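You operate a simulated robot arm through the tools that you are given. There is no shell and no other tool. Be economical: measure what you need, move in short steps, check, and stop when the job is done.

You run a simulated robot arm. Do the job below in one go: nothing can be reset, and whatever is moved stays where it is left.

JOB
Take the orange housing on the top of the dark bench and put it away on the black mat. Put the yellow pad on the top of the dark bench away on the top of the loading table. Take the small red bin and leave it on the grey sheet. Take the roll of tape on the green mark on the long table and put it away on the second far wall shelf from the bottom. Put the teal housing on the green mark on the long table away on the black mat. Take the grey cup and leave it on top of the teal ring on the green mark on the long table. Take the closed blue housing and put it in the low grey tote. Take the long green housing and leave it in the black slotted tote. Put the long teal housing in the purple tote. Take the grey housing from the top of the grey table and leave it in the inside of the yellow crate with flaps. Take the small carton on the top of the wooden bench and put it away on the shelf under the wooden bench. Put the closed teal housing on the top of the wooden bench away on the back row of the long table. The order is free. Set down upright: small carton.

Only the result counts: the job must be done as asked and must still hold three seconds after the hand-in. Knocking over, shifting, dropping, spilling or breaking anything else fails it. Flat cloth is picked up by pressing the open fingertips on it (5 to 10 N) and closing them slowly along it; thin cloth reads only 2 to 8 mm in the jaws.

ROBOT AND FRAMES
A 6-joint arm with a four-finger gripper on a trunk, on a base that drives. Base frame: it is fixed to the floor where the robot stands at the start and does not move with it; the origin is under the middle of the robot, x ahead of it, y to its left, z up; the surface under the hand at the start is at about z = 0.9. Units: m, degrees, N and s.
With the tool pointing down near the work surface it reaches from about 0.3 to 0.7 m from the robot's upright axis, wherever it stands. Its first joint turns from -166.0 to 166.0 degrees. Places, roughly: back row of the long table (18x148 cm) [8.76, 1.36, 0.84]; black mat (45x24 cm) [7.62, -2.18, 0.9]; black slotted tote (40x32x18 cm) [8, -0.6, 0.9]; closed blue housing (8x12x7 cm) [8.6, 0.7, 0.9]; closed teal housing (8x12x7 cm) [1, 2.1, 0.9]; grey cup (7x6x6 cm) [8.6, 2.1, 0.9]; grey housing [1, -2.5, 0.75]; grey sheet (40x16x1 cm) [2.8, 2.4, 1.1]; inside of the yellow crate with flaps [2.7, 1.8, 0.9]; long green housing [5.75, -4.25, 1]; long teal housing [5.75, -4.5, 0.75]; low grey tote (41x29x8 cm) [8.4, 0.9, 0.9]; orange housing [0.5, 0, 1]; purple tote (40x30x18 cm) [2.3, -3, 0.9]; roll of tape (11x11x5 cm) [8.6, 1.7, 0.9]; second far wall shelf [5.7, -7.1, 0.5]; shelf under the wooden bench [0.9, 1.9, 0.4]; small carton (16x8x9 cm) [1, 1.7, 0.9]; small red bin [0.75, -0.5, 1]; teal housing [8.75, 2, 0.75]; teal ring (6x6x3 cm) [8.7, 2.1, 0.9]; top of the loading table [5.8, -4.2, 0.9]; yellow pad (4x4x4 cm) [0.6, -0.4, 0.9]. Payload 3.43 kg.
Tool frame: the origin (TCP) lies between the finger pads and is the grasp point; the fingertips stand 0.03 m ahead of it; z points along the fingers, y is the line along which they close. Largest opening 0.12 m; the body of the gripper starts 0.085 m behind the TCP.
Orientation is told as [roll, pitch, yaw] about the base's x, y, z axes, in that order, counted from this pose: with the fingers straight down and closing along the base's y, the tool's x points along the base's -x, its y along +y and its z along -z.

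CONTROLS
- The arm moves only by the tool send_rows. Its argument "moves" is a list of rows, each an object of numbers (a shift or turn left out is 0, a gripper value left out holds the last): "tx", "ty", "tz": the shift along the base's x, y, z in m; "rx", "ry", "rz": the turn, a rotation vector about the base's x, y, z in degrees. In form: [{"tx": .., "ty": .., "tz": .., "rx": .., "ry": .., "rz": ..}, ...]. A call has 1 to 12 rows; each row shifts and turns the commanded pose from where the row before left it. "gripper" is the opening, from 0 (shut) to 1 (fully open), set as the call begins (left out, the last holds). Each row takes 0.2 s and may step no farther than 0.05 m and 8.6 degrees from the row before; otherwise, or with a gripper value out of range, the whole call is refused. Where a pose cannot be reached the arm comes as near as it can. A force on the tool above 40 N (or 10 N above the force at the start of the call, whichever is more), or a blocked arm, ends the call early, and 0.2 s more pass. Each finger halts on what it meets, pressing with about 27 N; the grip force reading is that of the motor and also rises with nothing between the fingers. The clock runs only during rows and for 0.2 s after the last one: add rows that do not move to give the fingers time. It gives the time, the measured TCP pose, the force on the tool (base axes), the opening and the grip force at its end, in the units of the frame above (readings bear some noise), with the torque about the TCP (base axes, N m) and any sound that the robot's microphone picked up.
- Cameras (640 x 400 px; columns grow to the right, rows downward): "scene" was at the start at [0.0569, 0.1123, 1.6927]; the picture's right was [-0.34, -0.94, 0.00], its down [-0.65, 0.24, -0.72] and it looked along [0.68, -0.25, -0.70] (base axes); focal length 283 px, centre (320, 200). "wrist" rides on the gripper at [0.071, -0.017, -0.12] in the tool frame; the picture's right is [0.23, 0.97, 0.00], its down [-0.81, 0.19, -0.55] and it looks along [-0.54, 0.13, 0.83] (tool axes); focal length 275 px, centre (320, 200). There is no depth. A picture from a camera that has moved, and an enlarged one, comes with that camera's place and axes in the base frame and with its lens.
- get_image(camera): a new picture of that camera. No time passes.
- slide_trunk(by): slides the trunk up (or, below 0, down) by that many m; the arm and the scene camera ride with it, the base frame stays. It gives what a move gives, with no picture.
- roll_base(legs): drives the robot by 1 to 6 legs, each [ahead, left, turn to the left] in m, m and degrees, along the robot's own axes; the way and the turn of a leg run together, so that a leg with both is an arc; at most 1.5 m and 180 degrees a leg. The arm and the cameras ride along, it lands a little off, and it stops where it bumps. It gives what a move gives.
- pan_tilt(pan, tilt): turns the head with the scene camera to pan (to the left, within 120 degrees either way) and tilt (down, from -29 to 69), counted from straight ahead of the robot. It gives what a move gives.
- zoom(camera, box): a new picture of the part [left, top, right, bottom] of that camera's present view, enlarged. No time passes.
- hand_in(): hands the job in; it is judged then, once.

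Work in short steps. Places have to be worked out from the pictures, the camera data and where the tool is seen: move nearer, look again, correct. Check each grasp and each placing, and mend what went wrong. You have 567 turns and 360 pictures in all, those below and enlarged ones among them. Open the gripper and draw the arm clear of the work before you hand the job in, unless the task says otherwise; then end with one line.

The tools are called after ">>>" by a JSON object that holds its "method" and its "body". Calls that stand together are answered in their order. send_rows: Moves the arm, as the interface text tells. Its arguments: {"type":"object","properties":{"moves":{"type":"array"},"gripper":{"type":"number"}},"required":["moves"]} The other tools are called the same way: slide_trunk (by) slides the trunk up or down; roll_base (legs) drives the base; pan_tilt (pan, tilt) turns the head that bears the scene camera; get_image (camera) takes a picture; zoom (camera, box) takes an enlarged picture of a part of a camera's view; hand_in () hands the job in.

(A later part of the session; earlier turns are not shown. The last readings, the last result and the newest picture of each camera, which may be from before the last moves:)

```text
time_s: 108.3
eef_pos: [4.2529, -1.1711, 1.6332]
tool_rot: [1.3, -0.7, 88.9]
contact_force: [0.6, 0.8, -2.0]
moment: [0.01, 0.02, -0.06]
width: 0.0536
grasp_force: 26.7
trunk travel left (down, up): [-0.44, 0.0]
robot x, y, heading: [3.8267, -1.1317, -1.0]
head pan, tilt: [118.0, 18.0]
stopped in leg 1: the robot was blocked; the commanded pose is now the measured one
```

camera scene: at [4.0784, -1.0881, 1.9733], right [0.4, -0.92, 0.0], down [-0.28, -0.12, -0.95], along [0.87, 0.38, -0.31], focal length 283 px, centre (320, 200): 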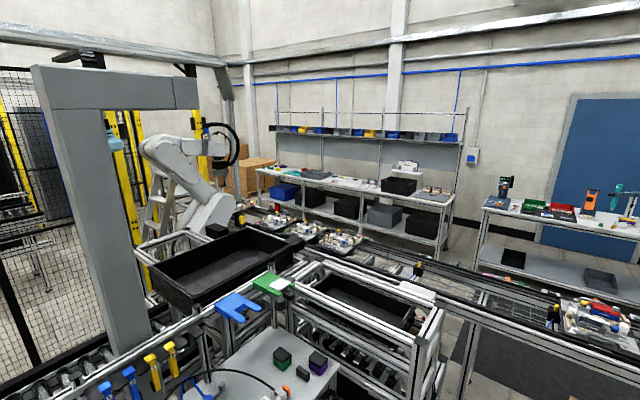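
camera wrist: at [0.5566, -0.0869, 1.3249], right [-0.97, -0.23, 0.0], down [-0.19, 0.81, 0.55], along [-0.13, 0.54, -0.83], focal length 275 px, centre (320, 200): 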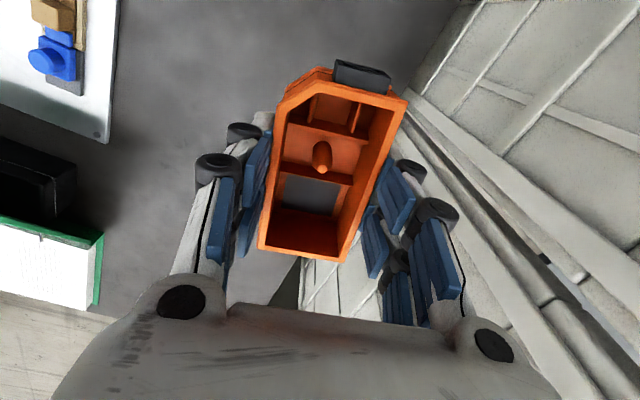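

Something is blocking and the arm reads slightly displaced, so I look before moving anything.

>>> {"method": "pan_tilt", "body": {"pan": 30, "tilt": 0}}

>>> {"method": "get_image", "body": {"camera": "scene"}}

>>> {"method": "pan_tilt", "body": {"pan": -30, "tilt": 0}}

>>> {"method": "get_image", "body": {"camera": "scene"}}

>>> {"method": "get_image", "body": {"camera": "wrist"}}

>>> {"method": "pan_tilt", "body": {"pan": 115, "tilt": 25}}

>>> {"method": "get_image", "body": {"camera": "scene"}}

```text
time_s: 109.9
eef_pos: [4.2285, -1.1621, 1.6414]
tool_rot: [0.6, -0.4, 89.1]
contact_force: [0.1, 0.2, -0.5]
moment: [0.0, -0.01, 0.02]
width: 0.0537
grasp_force: 27.4
trunk travel left (down, up): [-0.44, 0.0]
robot x, y, heading: [3.8222, -1.1274, -0.8]
head pan, tilt: [30.0, 0.0]
```

```text
327 pictures are left
camera scene: at [3.9021, -0.9563, 1.9984], right [0.49, -0.87, -0.01], down [-0.05, -0.02, -1.0], along [0.87, 0.49, -0.06], focal length 283 px, centre (320, 200)
```

scene: 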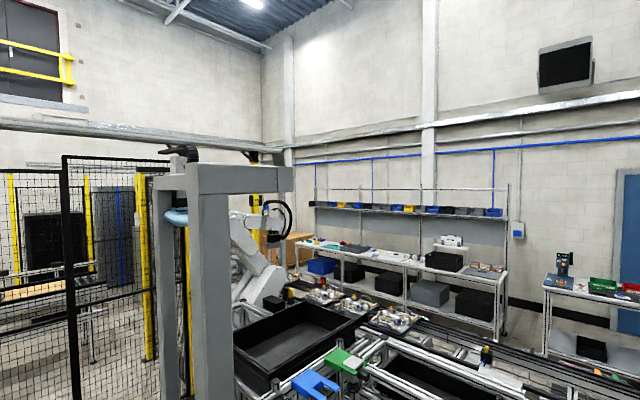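

```text
time_s: 111.2
eef_pos: [4.2185, -1.1541, 1.6447]
tool_rot: [0.1, 0.0, 89.1]
contact_force: [1.0, -0.1, -0.9]
moment: [0.0, -0.03, 0.02]
width: 0.0536
grasp_force: 27.3
trunk travel left (down, up): [-0.44, 0.0]
robot x, y, heading: [3.824, -1.1302, -0.8]
head pan, tilt: [-30.0, 0.0]
```

```text
326 pictures are left
camera scene: at [3.8897, -1.0353, 1.9985], right [-0.5, -0.86, 0.0], down [-0.04, 0.02, -1.0], along [0.86, -0.5, -0.05], focal length 283 px, centre (320, 200)
```

scene: 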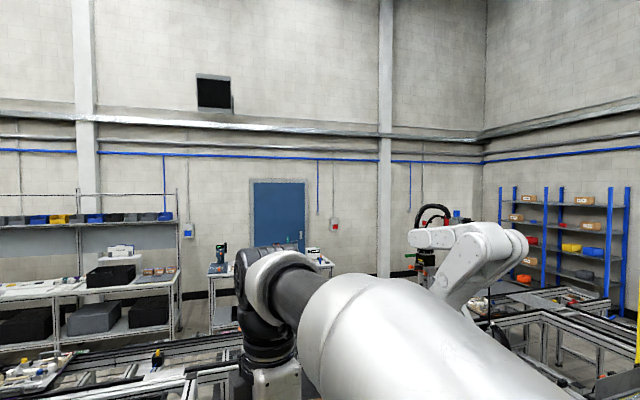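

```text
325 pictures are left
camera wrist: at [4.235, -1.2255, 1.7646], right [-0.98, -0.21, 0.0], down [-0.18, 0.81, 0.55], along [-0.12, 0.54, -0.83], focal length 275 px, centre (320, 200)
```

wrist: 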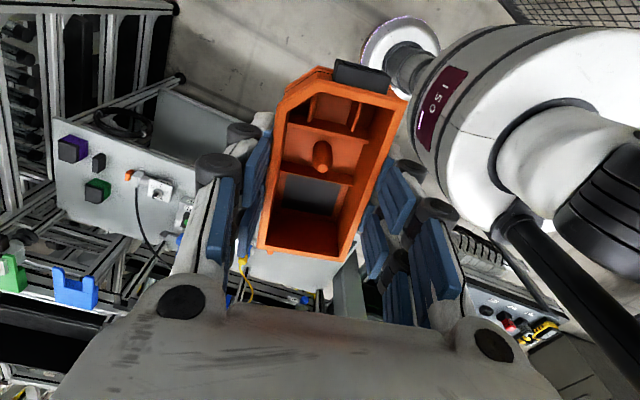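

```text
time_s: 113.5
eef_pos: [4.2428, -1.1582, 1.6374]
tool_rot: [1.0, -0.3, 89.1]
contact_force: [0.3, 0.4, -1.0]
moment: [0.02, 0.05, -0.01]
width: 0.0538
grasp_force: 26.7
trunk travel left (down, up): [-0.44, 0.0]
robot x, y, heading: [3.8287, -1.1273, -1.1]
head pan, tilt: [115.0, 25.0]
```

```text
324 pictures are left
camera scene: at [3.8495, -0.9011, 1.9681], right [0.99, -0.1, -0.02], down [-0.05, -0.36, -0.93], along [0.09, 0.93, -0.37], focal length 283 px, centre (320, 200)
```

scene: 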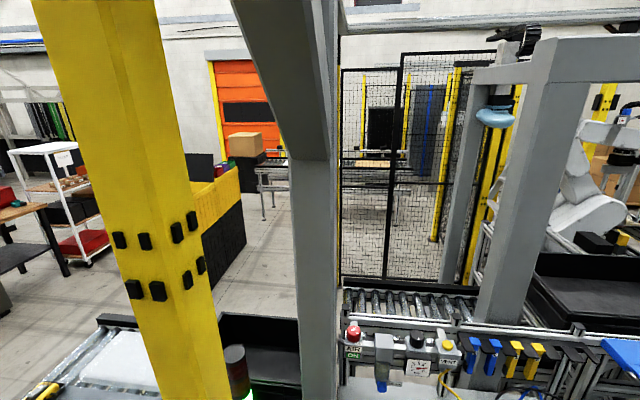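

The head itself touched the yellow post when panned left. I pan it to the right, lower the trunk, then back out.

>>> {"method": "pan_tilt", "body": {"pan": -20, "tilt": 20}}

>>> {"method": "slide_trunk", "body": {"by": -0.24}}

>>> {"method": "roll_base", "body": {"legs": [[0, -0.03, 0.8]]}}

>>> {"method": "roll_base", "body": {"legs": [[-0.25, 0.05, 0], [-0.6, 0.24, 0], [-0.65, 0, 0]]}}

```text
time_s: 115.7
eef_pos: [4.2149, -1.1501, 1.6439]
tool_rot: [0.0, -0.1, 89.1]
contact_force: [0.9, 0.3, -1.8]
moment: [0.01, 0.0, 0.03]
width: 0.0534
grasp_force: 27.0
trunk travel left (down, up): [-0.44, 0.0]
robot x, y, heading: [3.8248, -1.1263, -1.2]
head pan, tilt: [-20.0, 20.0]
```

```text
time_s: 118.2
eef_pos: [4.2163, -1.1511, 1.4039]
tool_rot: [0.0, 0.0, 89.1]
contact_force: [-0.4, 0.4, -1.4]
moment: [-0.02, 0.04, 0.01]
width: 0.0538
grasp_force: 26.7
trunk travel left (down, up): [-0.2, 0.24]
robot x, y, heading: [3.8263, -1.1274, -0.8]
head pan, tilt: [-20.0, 20.0]
```

```text
time_s: 119.0
eef_pos: [4.2153, -1.1769, 1.4056]
tool_rot: [0.0, 0.0, 89.9]
contact_force: [-0.7, 0.0, -0.9]
moment: [0.05, -0.02, 0.02]
width: 0.0536
grasp_force: 27.4
trunk travel left (down, up): [-0.2, 0.24]
robot x, y, heading: [3.823, -1.158, -0.2]
head pan, tilt: [-20.0, 20.0]
```

```text
time_s: 127.2
eef_pos: [2.7273, -0.8844, 1.4041]
tool_rot: [0.1, 0.0, 89.5]
contact_force: [0.1, 0.0, -1.5]
moment: [0.0, 0.01, 0.01]
width: 0.0535
grasp_force: 27.4
trunk travel left (down, up): [-0.2, 0.24]
robot x, y, heading: [2.3345, -0.8653, -0.3]
head pan, tilt: [-20.0, 20.0]
```

Clear. I continue backing: to x ≈ 1.35, right to y ≈ -1.5, back past the bench, then turn to face -y.

>>> {"method": "roll_base", "body": {"legs": [[-0.98, 0, 0], [-0.03, -0.62, 0], [-1.5, -0.05, 0], [-0.05, 0, -90]]}}

>>> {"method": "roll_base", "body": {"legs": [[1.5, 0, 0], [1.5, 0, 0], [0, 0, 90]]}}

>>> {"method": "pan_tilt", "body": {"pan": 5, "tilt": 15}}

>>> {"method": "get_image", "body": {"camera": "scene"}}

```text
refused: leg 3 is longer than a leg can be; nothing moved
```

```text
time_s: 139.0
eef_pos: [5.0889, -0.9594, 1.4138]
tool_rot: [-1.2, -0.5, 88.3]
contact_force: [0.8, 0.0, -2.1]
moment: [0.02, 0.0, 0.01]
width: 0.0535
grasp_force: 27.6
trunk travel left (down, up): [-0.2, 0.24]
robot x, y, heading: [4.7325, -0.9154, -1.5]
head pan, tilt: [-20.0, 20.0]
stopped in leg 2: the robot was blocked; the commanded pose is now the measured one
```

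```text
time_s: 139.9
eef_pos: [5.0864, -0.9629, 1.4169]
tool_rot: [-1.6, -0.7, 88.1]
contact_force: [-0.8, -0.2, -0.7]
moment: [-0.01, -0.05, -0.03]
width: 0.0534
grasp_force: 26.8
trunk travel left (down, up): [-0.2, 0.24]
robot x, y, heading: [4.7375, -0.9152, -2.0]
head pan, tilt: [5.0, 15.0]
```

```text
323 pictures are left
camera scene: at [4.766, -0.7892, 1.7418], right [0.05, -1.0, -0.01], down [-0.23, 0.0, -0.97], along [0.97, 0.05, -0.23], focal length 283 px, centre (320, 200)
```

scene: 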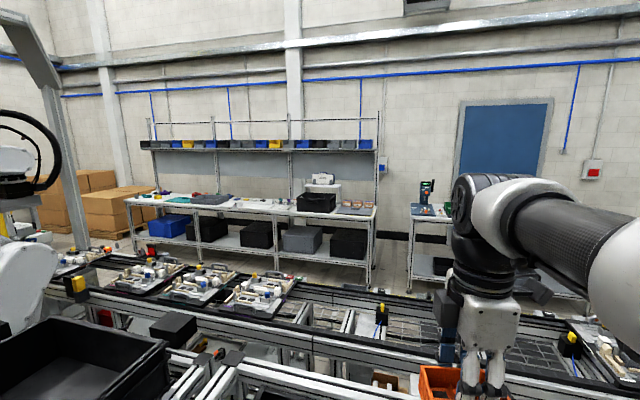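

A refused call let the next one drive forward through the gate until it bumped; from now on I send drives one at a time. I back off a little and inspect what was touched.

>>> {"method": "roll_base", "body": {"legs": [[-0.15, 0, 1]]}}

>>> {"method": "pan_tilt", "body": {"pan": 10, "tilt": 50}}

>>> {"method": "get_image", "body": {"camera": "scene"}}

```text
time_s: 141.3
eef_pos: [4.9745, -0.9346, 1.4061]
tool_rot: [0.0, 0.1, 89.1]
contact_force: [-0.5, -0.1, -1.4]
moment: [-0.01, -0.1, 0.02]
width: 0.0535
grasp_force: 26.9
trunk travel left (down, up): [-0.2, 0.24]
robot x, y, heading: [4.5856, -0.916, -0.7]
head pan, tilt: [5.0, 15.0]
```

```text
time_s: 142.3
eef_pos: [4.9763, -0.9366, 1.4046]
tool_rot: [0.1, 0.1, 89.1]
contact_force: [-0.1, -0.7, -0.3]
moment: [-0.07, 0.02, 0.02]
width: 0.0536
grasp_force: 27.1
trunk travel left (down, up): [-0.2, 0.24]
robot x, y, heading: [4.5852, -0.9114, -1.1]
head pan, tilt: [10.0, 50.0]
```

```text
322 pictures are left
camera scene: at [4.6441, -0.7591, 1.6845], right [0.16, -0.99, 0.0], down [-0.76, -0.12, -0.64], along [0.64, 0.1, -0.77], focal length 283 px, centre (320, 200)
```

scene: 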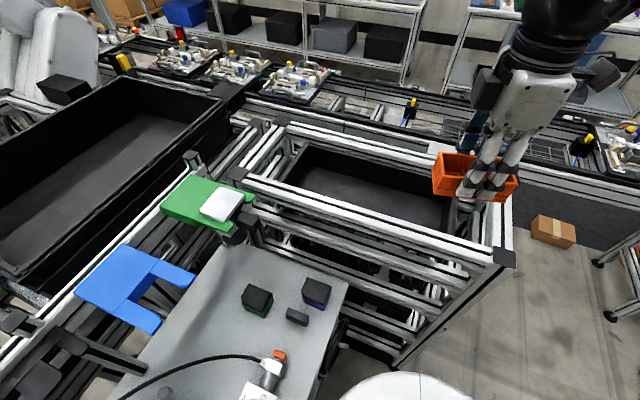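

Everything still stands in place. I back out along the same line; this call is alone.

>>> {"method": "roll_base", "body": {"legs": [[-0.9, -0.05, 1], [-0.75, 0.12, 0], [-0.6, 0, 0], [-0.95, 0, 0]]}}

```text
time_s: 158.3
eef_pos: [1.7808, -0.845, 1.4046]
tool_rot: [-0.1, 0.1, 89.2]
contact_force: [0.6, -0.4, -0.8]
moment: [0.03, -0.04, 0.01]
width: 0.0537
grasp_force: 26.8
trunk travel left (down, up): [-0.2, 0.24]
robot x, y, heading: [1.3928, -0.8223, -0.7]
head pan, tilt: [10.0, 50.0]
```

Out of the gate. Now right to y ≈ -1.5, back to x ≈ -0.1 and face -y.

>>> {"method": "roll_base", "body": {"legs": [[-0.03, -0.65, 0.7], [-1.45, 0, 0], [-0.1, 0, -90]]}}

```text
time_s: 172.5
eef_pos: [-0.1494, -1.8274, 1.4052]
tool_rot: [0.0, 0.2, 1.7]
contact_force: [-0.1, -1.3, -0.8]
moment: [-0.04, 0.01, 0.02]
width: 0.0533
grasp_force: 27.3
trunk travel left (down, up): [-0.2, 0.24]
robot x, y, heading: [-0.1419, -1.4389, -88.6]
head pan, tilt: [10.0, 50.0]
```

Now down the open floor to y ≈ -4.4, then face +x and look.

>>> {"method": "roll_base", "body": {"legs": [[1.5, 0, 0], [1.5, 0, 0], [0, 0, 89]]}}

>>> {"method": "pan_tilt", "body": {"pan": 5, "tilt": 15}}

>>> {"method": "get_image", "body": {"camera": "scene"}}

```text
time_s: 190.7
eef_pos: [0.2481, -4.455, 1.4048]
tool_rot: [0.0, 0.1, 87.8]
contact_force: [0.7, 0.4, -1.1]
moment: [0.0, 0.02, -0.03]
width: 0.0537
grasp_force: 26.9
trunk travel left (down, up): [-0.2, 0.24]
robot x, y, heading: [-0.1364, -4.4218, -2.1]
head pan, tilt: [10.0, 50.0]
```

```text
time_s: 191.7
eef_pos: [0.2487, -4.4548, 1.4046]
tool_rot: [0.0, 0.1, 87.8]
contact_force: [0.5, 0.4, -1.7]
moment: [-0.01, 0.01, -0.02]
width: 0.0535
grasp_force: 27.1
trunk travel left (down, up): [-0.2, 0.24]
robot x, y, heading: [-0.1433, -4.4246, -2.2]
head pan, tilt: [5.0, 15.0]
```

```text
321 pictures are left
camera scene: at [-0.0627, -4.2766, 1.7381], right [0.05, -1.0, 0.0], down [-0.26, -0.01, -0.97], along [0.96, 0.05, -0.26], focal length 283 px, centre (320, 200)
```

scene: 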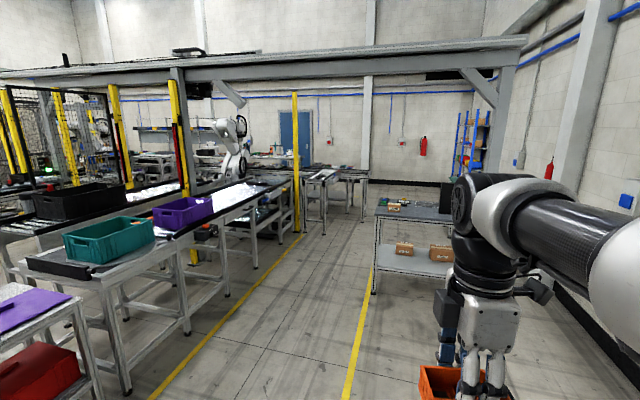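

A marked walkway runs at y ≈ -3.6 to -4.4. I follow its middle to x ≈ 3.8 and look again.

>>> {"method": "roll_base", "body": {"legs": [[0, 0.35, 2.2], [1.45, 0, 0], [1.4, 0, 0], [1.0, 0, 0]]}}

>>> {"method": "get_image", "body": {"camera": "scene"}}

```text
time_s: 212.2
eef_pos: [4.1196, -4.0186, 1.4048]
tool_rot: [-0.1, 0.2, 91.7]
contact_force: [0.4, -0.6, -1.5]
moment: [0.0, 0.03, -0.04]
width: 0.0536
grasp_force: 26.7
trunk travel left (down, up): [-0.2, 0.24]
robot x, y, heading: [3.7267, -4.012, 1.6]
head pan, tilt: [5.0, 15.0]
```

```text
320 pictures are left
camera scene: at [3.7973, -3.8602, 1.7382], right [0.12, -0.99, 0.0], down [-0.26, -0.03, -0.97], along [0.96, 0.11, -0.26], focal length 283 px, centre (320, 200)
```

scene: 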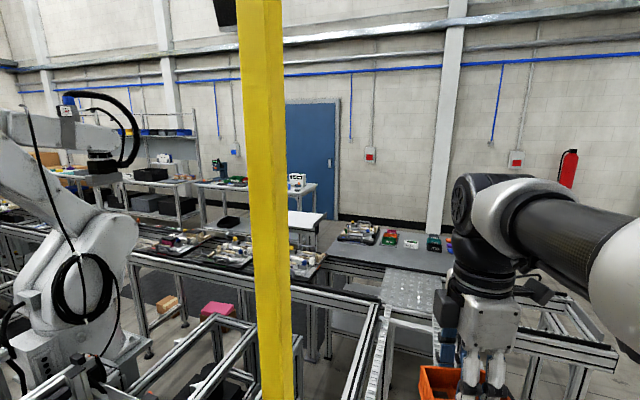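

The loading table with its items is straight ahead. I turn right to find the way round its end.

>>> {"method": "roll_base", "body": {"legs": [[-0.1, 0, -60]]}}

>>> {"method": "pan_tilt", "body": {"pan": 20, "tilt": 22}}

>>> {"method": "get_image", "body": {"camera": "scene"}}

```text
time_s: 215.2
eef_pos: [3.8415, -4.3024, 1.4042]
tool_rot: [-0.1, 0.1, 33.2]
contact_force: [0.5, -0.5, -1.0]
moment: [0.0, -0.03, -0.01]
width: 0.0537
grasp_force: 27.2
trunk travel left (down, up): [-0.2, 0.24]
robot x, y, heading: [3.6432, -3.969, -56.9]
head pan, tilt: [5.0, 15.0]
```

```text
time_s: 215.9
eef_pos: [3.8408, -4.3023, 1.4053]
tool_rot: [0.0, 0.1, 33.2]
contact_force: [0.4, -0.2, -1.6]
moment: [0.0, 0.01, 0.03]
width: 0.0536
grasp_force: 26.9
trunk travel left (down, up): [-0.2, 0.24]
robot x, y, heading: [3.6438, -3.9659, -56.9]
head pan, tilt: [20.0, 22.0]
```

```text
319 pictures are left
camera scene: at [3.823, -3.9281, 1.7268], right [-0.6, -0.8, 0.0], down [-0.3, 0.22, -0.93], along [0.74, -0.56, -0.37], focal length 283 px, centre (320, 200)
```

scene: 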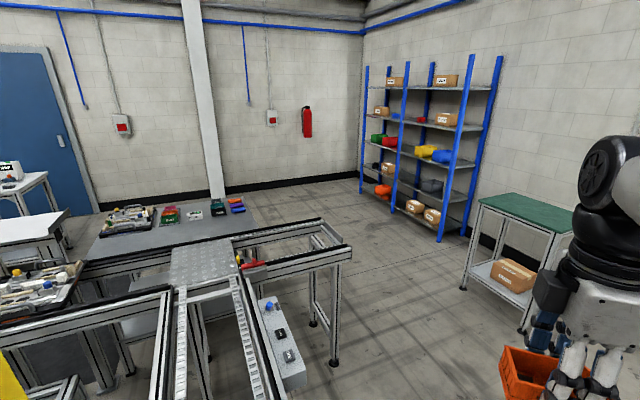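

The way is clear: between the conveyor end (4.87, -4.9) and the green-top table (y ≈ -6.2). I drive to about (4.35, -5.35) and face +x.

>>> {"method": "roll_base", "body": {"legs": [[0, 0, -5], [1.5, 0, 0], [0.1, 0, 62], [1.4, 0, 0], [0.8, 0, 0]]}}

>>> {"method": "pan_tilt", "body": {"pan": 40, "tilt": 22}}

>>> {"method": "get_image", "body": {"camera": "scene"}}

```text
time_s: 237.3
eef_pos: [7.0926, -5.2647, 1.4044]
tool_rot: [0.0, 0.1, 91.7]
contact_force: [0.9, -0.6, -2.4]
moment: [-0.01, 0.07, 0.02]
width: 0.0536
grasp_force: 27.5
trunk travel left (down, up): [-0.2, 0.24]
robot x, y, heading: [6.7007, -5.2579, 1.7]
head pan, tilt: [20.0, 22.0]
```

```text
time_s: 238.2
eef_pos: [7.0922, -5.2629, 1.4046]
tool_rot: [0.0, 0.1, 91.7]
contact_force: [0.4, 0.9, -1.6]
moment: [-0.02, 0.01, -0.03]
width: 0.0537
grasp_force: 27.5
trunk travel left (down, up): [-0.2, 0.24]
robot x, y, heading: [6.6975, -5.256, 1.6]
head pan, tilt: [40.0, 22.0]
```

```text
318 pictures are left
camera scene: at [6.7458, -5.0558, 1.7268], right [0.67, -0.75, 0.0], down [-0.28, -0.25, -0.93], along [0.69, 0.62, -0.37], focal length 283 px, centre (320, 200)
```

scene: 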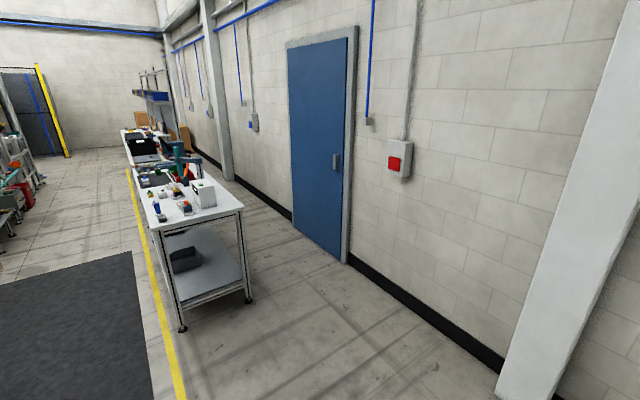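

The aisle in front of the far tables is open. I turn to +y, drive up to y ≈ -2.3 at x ≈ 6.75, and face the mat table.

>>> {"method": "roll_base", "body": {"legs": [[0.0, 0, 88.3], [1.5, 0, 0], [1.45, 0, 0], [0, 0, -88]]}}

>>> {"method": "pan_tilt", "body": {"pan": 10, "tilt": 40}}

>>> {"method": "get_image", "body": {"camera": "scene"}}

```text
time_s: 260.1
eef_pos: [7.1153, -2.2702, 1.4043]
tool_rot: [0.0, 0.1, 90.4]
contact_force: [0.4, -0.5, -1.5]
moment: [0.02, -0.01, 0.03]
width: 0.0538
grasp_force: 27.9
trunk travel left (down, up): [-0.2, 0.24]
robot x, y, heading: [6.7218, -2.253, 0.3]
head pan, tilt: [40.0, 22.0]
```

```text
time_s: 261.1
eef_pos: [7.114, -2.2709, 1.4043]
tool_rot: [0.0, 0.1, 90.5]
contact_force: [-0.6, -0.1, -1.2]
moment: [-0.04, 0.02, -0.02]
width: 0.0537
grasp_force: 27.3
trunk travel left (down, up): [-0.2, 0.24]
robot x, y, heading: [6.7212, -2.2535, 0.6]
head pan, tilt: [10.0, 40.0]
```

```text
317 pictures are left
camera scene: at [6.7869, -2.0997, 1.6987], right [0.18, -0.98, 0.0], down [-0.63, -0.12, -0.77], along [0.75, 0.14, -0.64], focal length 283 px, centre (320, 200)
```

scene: 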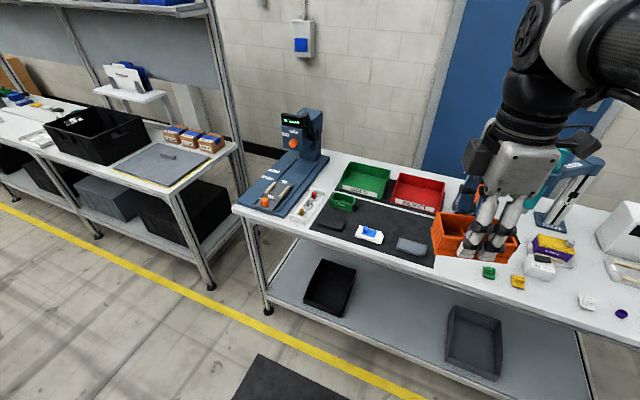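

The mat spans about x 7.47–7.72, y -1.93…-2.38, with four small things on it; its back right part looks free. I drive 0.25 m nearer and look from the wrist.

>>> {"method": "roll_base", "body": {"legs": [[0.25, 0.0, -0.4]]}}

>>> {"method": "send_rows", "body": {"moves": [{"tx": 0.04}, {"tx": 0.04}, {"tx": 0.04}, {"tx": 0.03}]}}

>>> {"method": "get_image", "body": {"camera": "wrist"}}

>>> {"method": "get_image", "body": {"camera": "scene"}}

```text
time_s: 262.9
eef_pos: [7.3598, -2.2742, 1.4061]
tool_rot: [0.1, 0.1, 89.9]
contact_force: [-0.5, 0.2, -1.9]
moment: [-0.02, 0.05, 0.01]
width: 0.0536
grasp_force: 27.7
trunk travel left (down, up): [-0.2, 0.24]
robot x, y, heading: [6.9693, -2.2556, -0.3]
head pan, tilt: [10.0, 40.0]
```

```text
time_s: 263.9
eef_pos: [7.5116, -2.2735, 1.402]
tool_rot: [0.1, 0.1, 89.9]
contact_force: [-0.7, 0.2, -2.3]
moment: [-0.01, 0.02, 0.03]
width: 0.0535
grasp_force: 27.2
trunk travel left (down, up): [-0.2, 0.24]
robot x, y, heading: [6.9676, -2.2573, -0.2]
head pan, tilt: [10.0, 40.0]
```

```text
316 pictures are left
camera wrist: at [7.5281, -2.3454, 1.5243], right [-0.97, -0.23, 0.0], down [-0.19, 0.81, 0.55], along [-0.13, 0.54, -0.83], focal length 275 px, centre (320, 200)
```

wrist: 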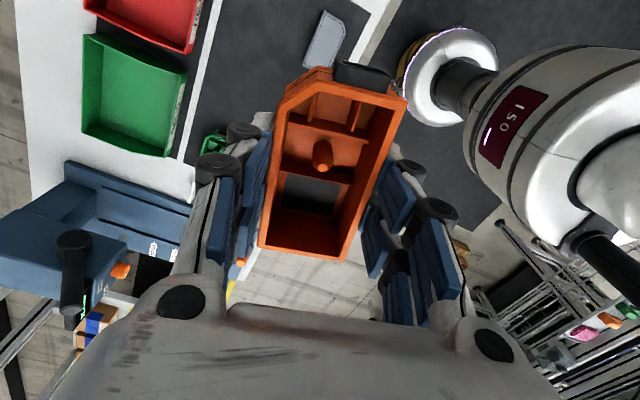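

```text
315 pictures are left
camera scene: at [7.0345, -2.1, 1.6985], right [0.17, -0.99, 0.0], down [-0.63, -0.11, -0.77], along [0.75, 0.13, -0.64], focal length 283 px, centre (320, 200)
```

scene: 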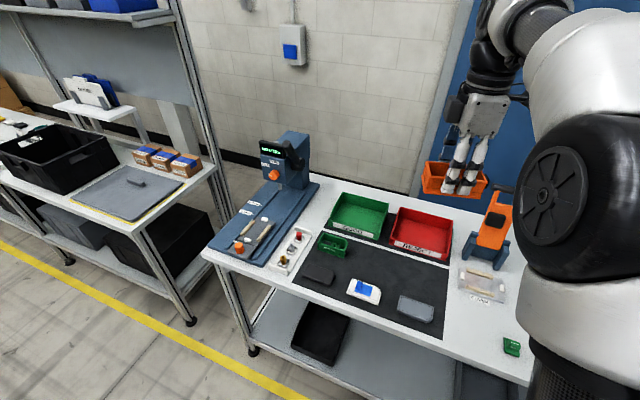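

The mat lies rotated about -13°, centre (7.60, -2.17); its far-right zone around (7.618, -2.318) is free. I move above it, align the yaw, and descend to z = 1.05 for a check.

>>> {"method": "send_rows", "body": {"moves": [{"tx": 0.04, "ty": -0.015, "rz": -6}, {"tx": 0.04, "ty": -0.015, "rz": -6}, {"tx": 0.027, "ty": -0.014}, {"tz": -0.05}, {"tz": -0.05}, {"tz": -0.05}, {"tz": -0.05}, {"tz": -0.05}, {"tz": -0.05}, {"tz": -0.05}]}}

>>> {"method": "get_image", "body": {"camera": "scene"}}

>>> {"method": "get_image", "body": {"camera": "wrist"}}

```text
time_s: 266.1
eef_pos: [7.5879, -2.3167, 1.0365]
tool_rot: [0.0, 0.2, 77.8]
contact_force: [1.0, 0.0, -1.5]
moment: [-0.03, 0.02, 0.04]
width: 0.0538
grasp_force: 27.3
out of reach, approached as far as the arm can: row 2, 3
trunk travel left (down, up): [-0.2, 0.24]
robot x, y, heading: [6.9725, -2.2598, -0.1]
head pan, tilt: [10.0, 40.0]
```

```text
314 pictures are left
camera scene: at [7.0342, -2.1001, 1.6986], right [0.17, -0.99, 0.0], down [-0.63, -0.11, -0.77], along [0.75, 0.13, -0.64], focal length 283 px, centre (320, 200)
```

scene: 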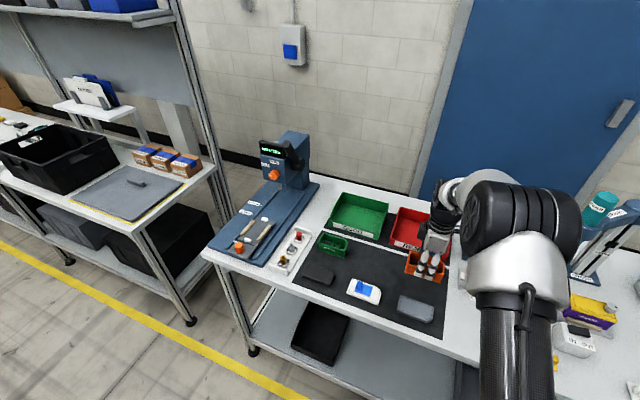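

```text
313 pictures are left
camera wrist: at [7.5911, -2.3893, 1.158], right [-1.0, -0.02, 0.0], down [-0.02, 0.83, 0.55], along [-0.01, 0.55, -0.83], focal length 275 px, centre (320, 200)
```

wrist: 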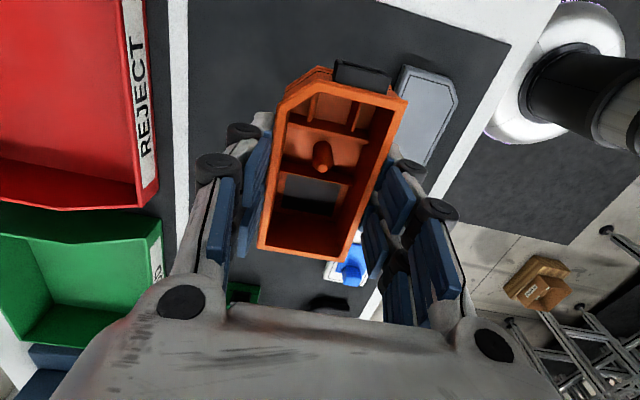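

The free band between the small items (x ≤ 7.52) and the far edge (7.70) is centred at 7.61. I shift +0.022 and descend to near contact.

>>> {"method": "send_rows", "body": {"moves": [{"tx": 0.022}, {"tz": -0.04}, {"tz": -0.03}, {"tz": -0.012}, {"tz": -0.006}]}}

```text
time_s: 267.3
eef_pos: [7.6092, -2.3164, 0.9466]
tool_rot: [0.0, 0.1, 77.8]
contact_force: [-0.1, -0.1, -1.6]
moment: [-0.01, -0.02, 0.02]
width: 0.0538
grasp_force: 27.1
trunk travel left (down, up): [-0.2, 0.24]
robot x, y, heading: [6.9685, -2.2526, -0.1]
head pan, tilt: [10.0, 40.0]
```

No contact yet at 0.9466; I lower in small steps until a force shows.

>>> {"method": "send_rows", "body": {"moves": [{"tz": -0.003}, {"tz": -0.003}]}}

>>> {"method": "zoom", "body": {"camera": "scene", "box": [340, 220, 500, 320]}}

```text
time_s: 267.9
eef_pos: [7.6094, -2.3166, 0.9444]
tool_rot: [-0.1, 0.1, 77.9]
contact_force: [-0.3, -0.7, 7.9]
moment: [0.1, 0.25, 0.01]
width: 0.0534
grasp_force: 26.5
trunk travel left (down, up): [-0.2, 0.24]
robot x, y, heading: [6.9713, -2.2566, -0.3]
head pan, tilt: [10.0, 40.0]
```

```text
4.00 times, centred on (420, 270) of scene
camera zoom: at [7.0323, -2.1, 1.6988], right [0.17, -0.99, 0.0], down [-0.63, -0.11, -0.77], along [0.76, 0.13, -0.64], focal length 1130 px, centre (-80, -80)
```

zoom: 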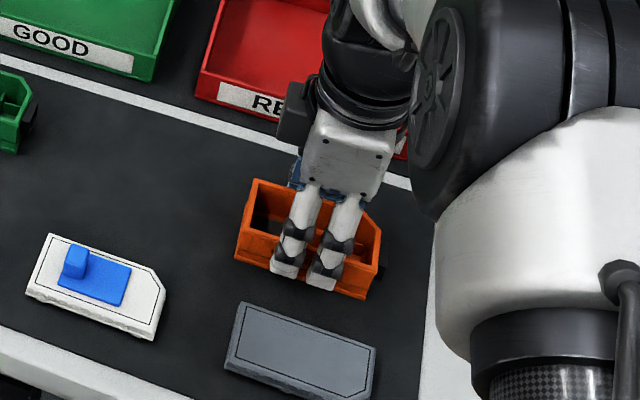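

Contact (8 N) on the mat, well clear of neighbours. I open moderately and rise.

>>> {"method": "send_rows", "body": {"moves": [{}, {}, {}, {"tz": 0.03}, {"tz": 0.04}, {"tz": 0.05}, {"tz": 0.05}, {"tz": 0.05}, {"tz": 0.05}, {"tz": 0.05}, {"tz": 0.05}], "gripper": 0.65}}

>>> {"method": "zoom", "body": {"camera": "scene", "box": [260, 200, 500, 350]}}

```text
time_s: 270.3
eef_pos: [7.6063, -2.3147, 1.3167]
tool_rot: [0.2, 0.1, 77.9]
contact_force: [-0.3, 0.0, 0.5]
moment: [0.02, -0.06, 0.02]
width: 0.0781
grasp_force: 0.1
trunk travel left (down, up): [-0.2, 0.24]
robot x, y, heading: [6.9663, -2.2575, -0.1]
head pan, tilt: [10.0, 40.0]
```

```text
2.67 times, centred on (380, 275) of scene
camera zoom: at [7.033, -2.0999, 1.6986], right [0.17, -0.99, 0.0], down [-0.63, -0.11, -0.77], along [0.75, 0.13, -0.64], focal length 754 px, centre (160, 0)
```

zoom: 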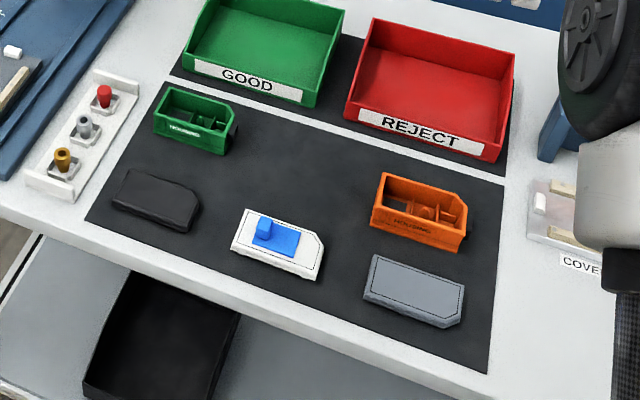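

The orange housing sits upright on the mat. Next the long table; everything in the room is turned about -12.5°, so the aisle direction is heading ≈ 77°. I pull the arm in and drive along it.

>>> {"method": "send_rows", "body": {"moves": [{"tx": -0.05, "tz": 0.04}, {"tx": -0.05, "tz": 0.04}, {"tx": -0.05}, {"tx": -0.05}, {"tx": -0.05}, {}]}}

>>> {"method": "roll_base", "body": {"legs": [[-0.25, 0, 0], [0, 0, 77.5], [1.4, 0, 0], [1.4, 0, 0], [1.2, 0, 0]]}}

>>> {"method": "pan_tilt", "body": {"pan": -70, "tilt": 40}}

>>> {"method": "get_image", "body": {"camera": "scene"}}

```text
refused: row 1 steps farther than a row can; nothing moved
```

```text
time_s: 294.5
eef_pos: [7.7456, 2.306, 1.3154]
tool_rot: [0.1, 0.0, 157.4]
contact_force: [-0.2, -0.1, -0.5]
moment: [-0.01, 0.02, -0.02]
width: 0.0781
grasp_force: 0.0
trunk travel left (down, up): [-0.2, 0.24]
robot x, y, heading: [7.5741, 1.6895, 79.2]
head pan, tilt: [10.0, 40.0]
```

```text
time_s: 296.0
eef_pos: [7.746, 2.306, 1.315]
tool_rot: [0.1, 0.0, 157.3]
contact_force: [-0.5, 0.9, -0.2]
moment: [-0.02, 0.02, 0.03]
width: 0.078
grasp_force: 0.1
trunk travel left (down, up): [-0.2, 0.24]
robot x, y, heading: [7.5725, 1.6861, 79.3]
head pan, tilt: [-70.0, 40.0]
```

```text
310 pictures are left
camera scene: at [7.5144, 1.7089, 1.6986], right [0.16, -0.99, 0.0], down [-0.63, -0.11, -0.77], along [0.76, 0.13, -0.64], focal length 283 px, centre (320, 200)
```

scene: 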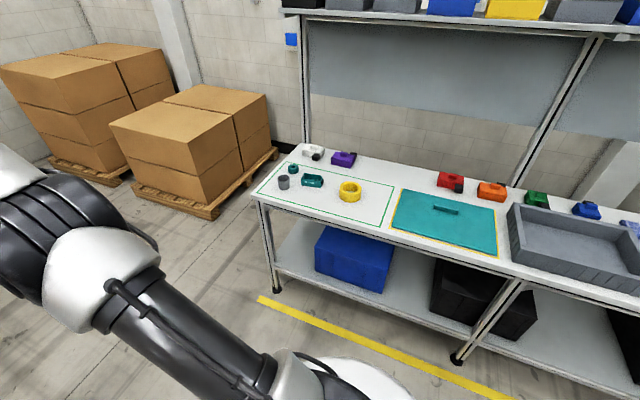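

Now I see cup (8.53, 2.06), ring (8.68, 2.05), teal housing (8.58, 1.93), tape (8.54, 1.75). I pull the arm in first, then drive to a stand before the green mark facing the table.

>>> {"method": "send_rows", "body": {"moves": [{"tx": -0.013, "ty": -0.047}, {"tx": -0.013, "ty": -0.047}, {"tx": -0.013, "ty": -0.047}, {"tx": -0.013, "ty": -0.047}, {"tx": -0.013, "ty": -0.047}, {"tz": 0.045}, {"tz": 0.045}, {}], "gripper": 1}}

```text
time_s: 297.8
eef_pos: [7.6822, 2.0705, 1.4053]
tool_rot: [0.1, 0.1, 157.3]
contact_force: [0.0, 0.4, 1.0]
moment: [-0.02, -0.02, -0.01]
width: 0.12
grasp_force: 0.1
trunk travel left (down, up): [-0.2, 0.24]
robot x, y, heading: [7.5703, 1.6871, 79.4]
head pan, tilt: [-70.0, 40.0]
```

>>> {"method": "roll_base", "body": {"legs": [[0, 0, -92], [0, 0.53, 0], [0.34, 0, 0]]}}

>>> {"method": "pan_tilt", "body": {"pan": 5, "tilt": 50}}

>>> {"method": "get_image", "body": {"camera": "scene"}}

>>> {"method": "get_image", "body": {"camera": "wrist"}}

```text
time_s: 306.6
eef_pos: [8.3866, 2.0265, 1.4052]
tool_rot: [0.1, 0.1, 66.7]
contact_force: [-0.5, -0.4, -0.5]
moment: [0.06, 0.07, 0.03]
width: 0.1199
grasp_force: 0.1
trunk travel left (down, up): [-0.2, 0.24]
robot x, y, heading: [8.0072, 2.1412, -11.2]
head pan, tilt: [-70.0, 40.0]
```

```text
time_s: 308.0
eef_pos: [8.3851, 2.0266, 1.4055]
tool_rot: [0.0, 0.1, 66.7]
contact_force: [-0.2, 0.0, -0.3]
moment: [-0.01, 0.04, -0.04]
width: 0.1201
grasp_force: 0.0
trunk travel left (down, up): [-0.2, 0.24]
robot x, y, heading: [8.0063, 2.1423, -11.4]
head pan, tilt: [5.0, 50.0]
```

```text
309 pictures are left
camera scene: at [8.09, 2.2751, 1.6845], right [-0.11, -0.99, 0.0], down [-0.76, 0.09, -0.64], along [0.64, -0.07, -0.77], focal length 283 px, centre (320, 200)
```

scene: 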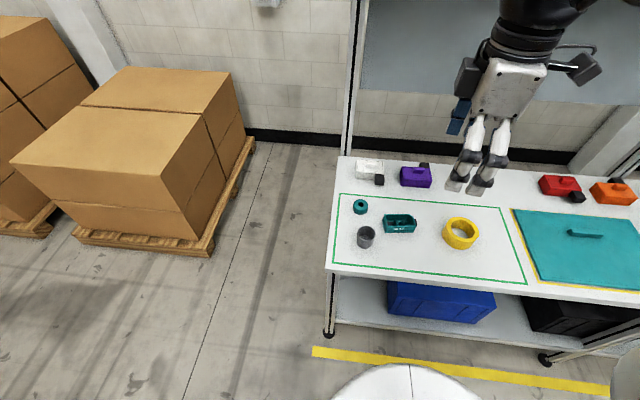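

```text
308 pictures are left
camera wrist: at [8.3731, 1.955, 1.5269], right [-0.98, 0.17, 0.0], down [0.15, 0.82, 0.55], along [0.1, 0.54, -0.83], focal length 275 px, centre (320, 200)
```

wrist: 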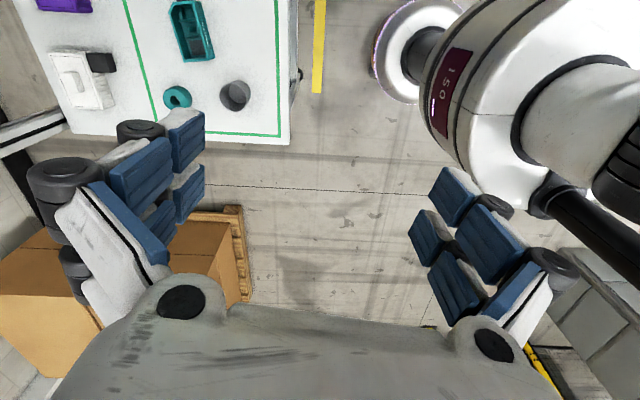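

I move above the cup at z ≈ 1.2 for a closer look with the wrist camera.

>>> {"method": "send_rows", "body": {"moves": [{"tx": 0.045, "ty": 0.01}, {"tx": 0.045, "ty": 0.005}, {"tx": 0.045}, {"tx": 0.04}, {"tz": -0.05, "rz": 4}, {"tz": -0.05, "rz": 4}, {"tz": -0.05, "rz": 3}, {"tz": -0.05}]}}

>>> {"method": "get_image", "body": {"camera": "wrist"}}

```text
time_s: 309.8
eef_pos: [8.5605, 2.0373, 1.201]
tool_rot: [-0.1, 0.0, 77.6]
contact_force: [0.7, 0.0, -0.7]
moment: [0.04, 0.01, 0.01]
width: 0.1197
grasp_force: 0.1
trunk travel left (down, up): [-0.2, 0.24]
robot x, y, heading: [8.0041, 2.1409, -11.3]
head pan, tilt: [5.0, 50.0]
```

```text
307 pictures are left
camera wrist: at [8.5626, 1.9639, 1.3227], right [-1.0, -0.02, 0.0], down [-0.01, 0.83, 0.55], along [-0.01, 0.55, -0.83], focal length 275 px, centre (320, 200)
```

wrist: 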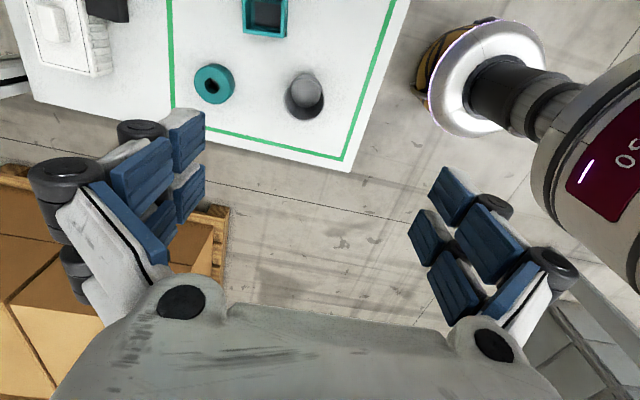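

>>> {"method": "zoom", "body": {"camera": "wrist", "box": [170, 40, 362, 160]}}

```text
3.33 times, centred on (266, 100) of wrist
camera zoom: at [8.5626, 1.9639, 1.3227], right [-1.0, -0.02, 0.0], down [-0.01, 0.83, 0.55], along [-0.01, 0.55, -0.83], focal length 918 px, centre (500, 533)
```

zoom: 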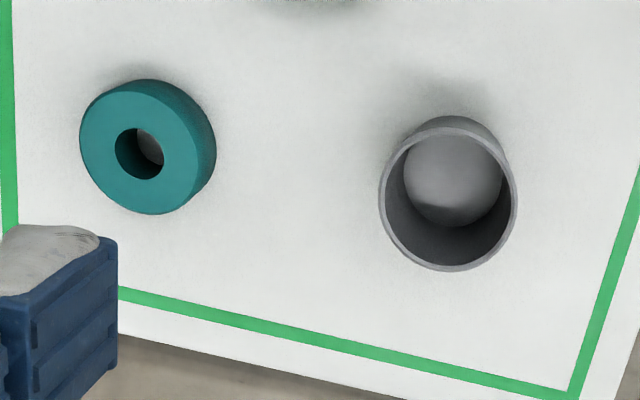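

Triangulation gives cup (8.583, 2.067) with rim near z = 0.905, ring (8.716, 2.049) with top near 0.89 (table ≈ 0.85). I centre over the cup and descend to 1.0 for a check.

>>> {"method": "send_rows", "body": {"moves": [{"tx": 0.0225, "ty": 0.03}, {"tz": -0.05}, {"tz": -0.05}, {"tz": -0.05}, {"tz": -0.05}]}}

>>> {"method": "get_image", "body": {"camera": "wrist"}}

```text
time_s: 311.0
eef_pos: [8.5853, 2.073, 1.0044]
tool_rot: [0.1, 0.1, 77.6]
contact_force: [0.5, 0.3, -0.9]
moment: [0.01, 0.03, 0.02]
width: 0.1198
grasp_force: 0.1
trunk travel left (down, up): [-0.2, 0.24]
robot x, y, heading: [8.004, 2.143, -11.5]
head pan, tilt: [5.0, 50.0]
```

```text
305 pictures are left
camera wrist: at [8.5858, 1.9996, 1.1266], right [-1.0, -0.02, 0.0], down [-0.01, 0.83, 0.55], along [-0.01, 0.55, -0.83], focal length 275 px, centre (320, 200)
```

wrist: 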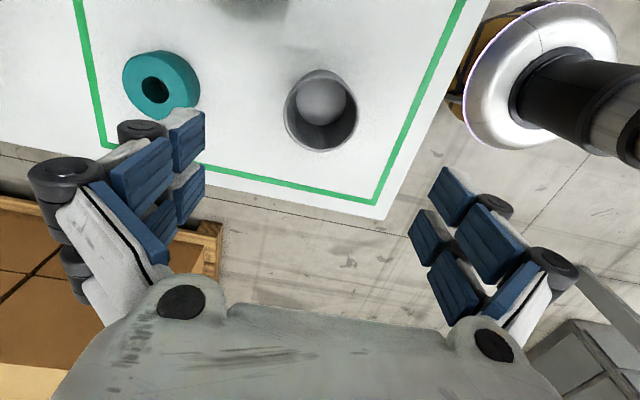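

Cup confirmed at (8.583, 2.067), rim z = 0.903. I descend to z = 0.885 and close.

>>> {"method": "send_rows", "body": {"moves": [{"tx": -0.002, "ty": -0.006, "tz": -0.04}, {"tz": -0.04}, {"tz": -0.025}, {"tz": -0.013}]}}

>>> {"method": "send_rows", "body": {"moves": [{}, {}, {}, {}, {}], "gripper": 0}}

>>> {"method": "get_image", "body": {"camera": "wrist"}}

```text
time_s: 312.0
eef_pos: [8.5808, 2.0672, 0.8871]
tool_rot: [-0.1, 0.1, 77.7]
contact_force: [0.2, 0.0, -0.8]
moment: [0.01, 0.0, 0.0]
width: 0.1197
grasp_force: 0.2
trunk travel left (down, up): [-0.2, 0.24]
robot x, y, heading: [8.0058, 2.141, -11.4]
head pan, tilt: [5.0, 50.0]
```

```text
time_s: 313.2
eef_pos: [8.5799, 2.0662, 0.8858]
tool_rot: [0.0, 0.1, 77.7]
contact_force: [0.0, 0.6, 1.5]
moment: [0.03, -0.01, -0.01]
width: 0.0577
grasp_force: 26.8
trunk travel left (down, up): [-0.2, 0.24]
robot x, y, heading: [8.0044, 2.1401, -11.3]
head pan, tilt: [5.0, 50.0]
```

```text
304 pictures are left
camera wrist: at [8.5818, 1.9941, 1.0082], right [-1.0, -0.02, 0.0], down [-0.01, 0.83, 0.55], along [-0.01, 0.55, -0.83], focal length 275 px, centre (320, 200)
```

wrist: 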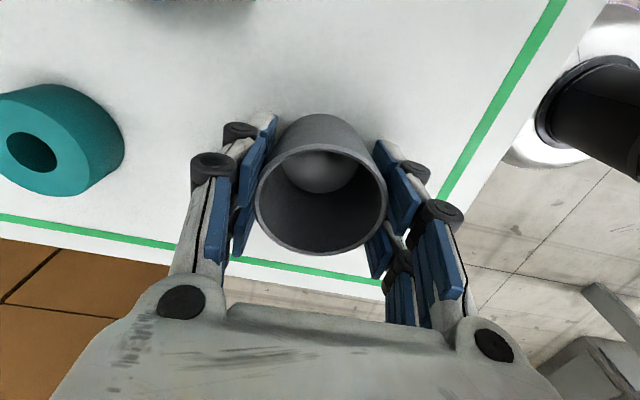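

Cup gripped centrally. Ring centre triangulates to (8.714, 2.049). I lift 0.09, carry the cup over the ring, and lower toward it.

>>> {"method": "send_rows", "body": {"moves": [{"tz": 0.03}, {"tz": 0.03}, {"tz": 0.03}, {"tx": 0.045, "ty": -0.006}, {"tx": 0.045, "ty": -0.006}, {"tx": 0.044, "ty": -0.005}, {}]}}

>>> {"method": "get_image", "body": {"camera": "wrist"}}

>>> {"method": "zoom", "body": {"camera": "scene", "box": [300, 130, 460, 230]}}

```text
time_s: 314.8
eef_pos: [8.7083, 2.0512, 0.9769]
tool_rot: [0.1, 0.1, 77.6]
contact_force: [-0.4, 0.5, -1.6]
moment: [-0.03, 0.05, 0.04]
width: 0.0573
grasp_force: 27.0
out of reach, approached as far as the arm can: row 6
trunk travel left (down, up): [-0.2, 0.24]
robot x, y, heading: [8.0027, 2.1422, -11.6]
head pan, tilt: [5.0, 50.0]
```

```text
303 pictures are left
camera wrist: at [8.7098, 1.9773, 1.0977], right [-1.0, -0.02, 0.0], down [-0.01, 0.83, 0.55], along [-0.01, 0.55, -0.83], focal length 275 px, centre (320, 200)
```

wrist: 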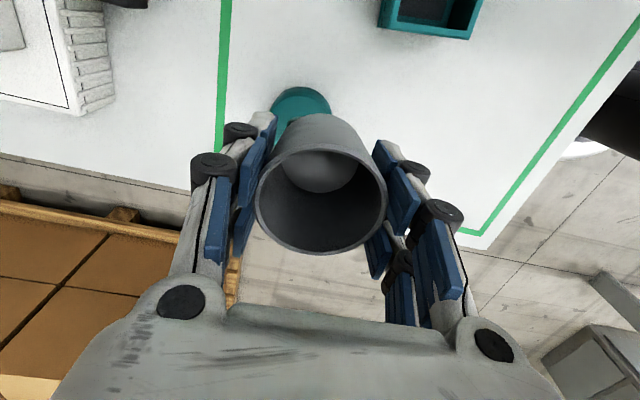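

```text
4.00 times, centred on (380, 180) of scene
camera zoom: at [8.0893, 2.2752, 1.6846], right [-0.11, -0.99, 0.0], down [-0.76, 0.08, -0.64], along [0.64, -0.07, -0.77], focal length 1130 px, centre (80, 280)
```

zoom: 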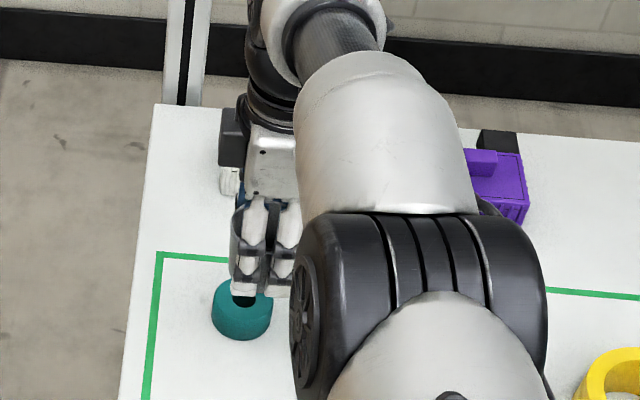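

At the edge of reach, so I roll 0.06 m nearer and re-aim over the ring centre (about 8.717, 2.049).

>>> {"method": "roll_base", "body": {"legs": [[0.06, 0, 0]]}}

```text
time_s: 315.8
eef_pos: [8.7698, 2.0365, 0.9756]
tool_rot: [0.1, 0.1, 77.7]
contact_force: [0.5, -0.6, -0.9]
moment: [0.04, 0.07, -0.02]
width: 0.057
grasp_force: 26.8
trunk travel left (down, up): [-0.2, 0.24]
robot x, y, heading: [8.0631, 2.1283, -11.4]
head pan, tilt: [5.0, 50.0]
```

>>> {"method": "send_rows", "body": {"moves": [{"tx": -0.03, "ty": 0.006}, {"tx": -0.0235, "ty": 0.006}, {}]}}

>>> {"method": "get_image", "body": {"camera": "wrist"}}

>>> {"method": "zoom", "body": {"camera": "scene", "box": [300, 130, 460, 230]}}

```text
time_s: 316.6
eef_pos: [8.7131, 2.0504, 0.976]
tool_rot: [0.0, 0.0, 77.6]
contact_force: [-0.2, -0.3, -0.5]
moment: [-0.04, -0.02, -0.05]
width: 0.0571
grasp_force: 27.1
trunk travel left (down, up): [-0.2, 0.24]
robot x, y, heading: [8.0629, 2.131, -11.5]
head pan, tilt: [5.0, 50.0]
```

```text
301 pictures are left
camera wrist: at [8.7147, 1.9782, 1.0973], right [-1.0, -0.02, 0.0], down [-0.01, 0.83, 0.55], along [-0.01, 0.55, -0.83], focal length 275 px, centre (320, 200)
```

wrist: 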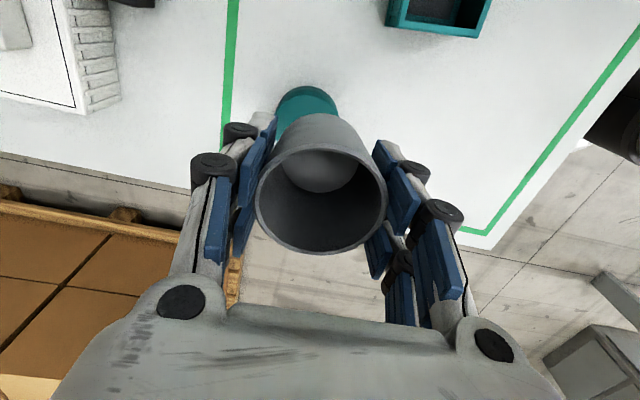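

```text
4.00 times, centred on (380, 180) of scene
camera zoom: at [8.1491, 2.2632, 1.6844], right [-0.11, -0.99, 0.0], down [-0.76, 0.09, -0.64], along [0.64, -0.07, -0.77], focal length 1130 px, centre (80, 280)
```

zoom: 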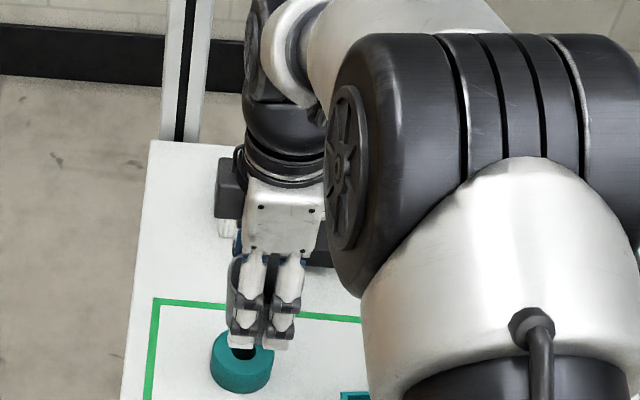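

>>> {"method": "zoom", "body": {"camera": "wrist", "box": [240, 70, 400, 170]}}

```text
4.00 times, centred on (320, 120) of wrist
camera zoom: at [8.7147, 1.9782, 1.0973], right [-1.0, -0.02, 0.0], down [-0.01, 0.83, 0.55], along [-0.01, 0.55, -0.83], focal length 1101 px, centre (320, 520)
```

zoom: 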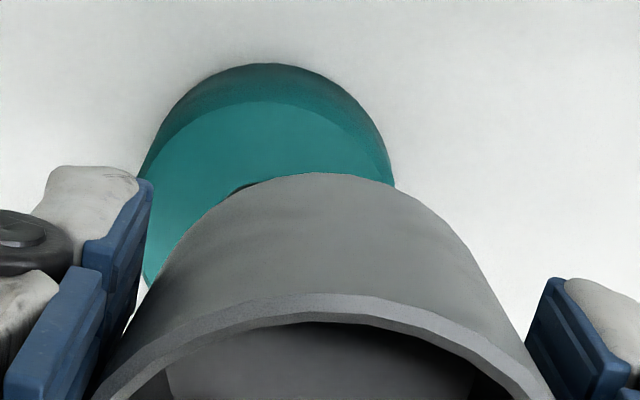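

Zoomed, the ring centre is nearer (8.725, 2.055). I correct and lower to just above contact (≈0.92).

>>> {"method": "send_rows", "body": {"moves": [{"tx": 0.0117, "ty": 0.0045}, {"tz": -0.03}, {"tz": -0.02}, {}]}}

>>> {"method": "zoom", "body": {"camera": "wrist", "box": [240, 70, 400, 170]}}

>>> {"method": "zoom", "body": {"camera": "scene", "box": [300, 130, 460, 230]}}

```text
time_s: 317.6
eef_pos: [8.7258, 2.0541, 0.9259]
tool_rot: [0.0, 0.1, 77.5]
contact_force: [-0.6, -0.1, -0.3]
moment: [0.0, -0.01, 0.0]
width: 0.0571
grasp_force: 26.6
trunk travel left (down, up): [-0.2, 0.24]
robot x, y, heading: [8.0669, 2.1293, -11.4]
head pan, tilt: [5.0, 50.0]
```

```text
4.00 times, centred on (320, 120) of wrist
camera zoom: at [8.7278, 1.9807, 1.0466], right [-1.0, -0.02, 0.0], down [-0.01, 0.83, 0.55], along [-0.01, 0.55, -0.83], focal length 1101 px, centre (320, 520)
```

zoom: 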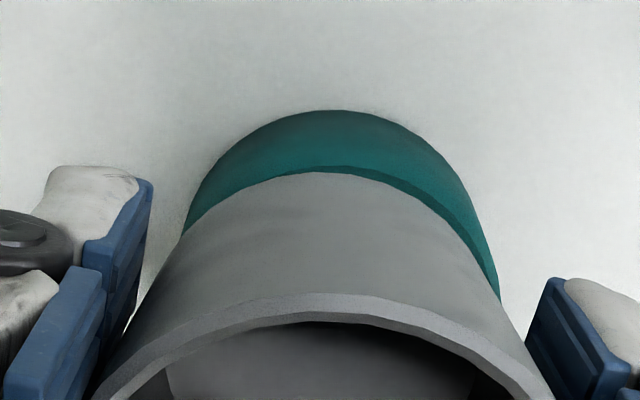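

```text
4.00 times, centred on (380, 180) of scene
camera zoom: at [8.1487, 2.2633, 1.6845], right [-0.11, -0.99, 0.0], down [-0.76, 0.09, -0.64], along [0.64, -0.07, -0.77], focal length 1130 px, centre (80, 280)
```

zoom: 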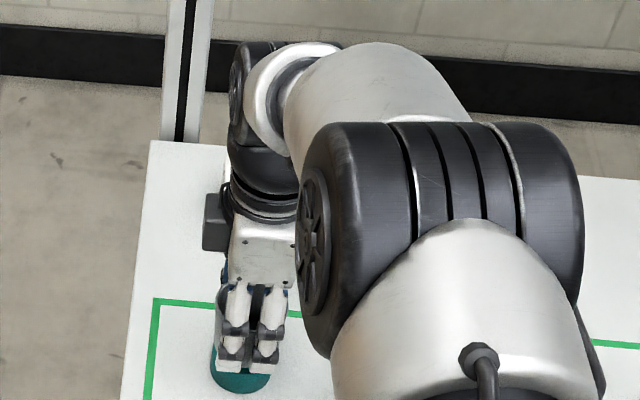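

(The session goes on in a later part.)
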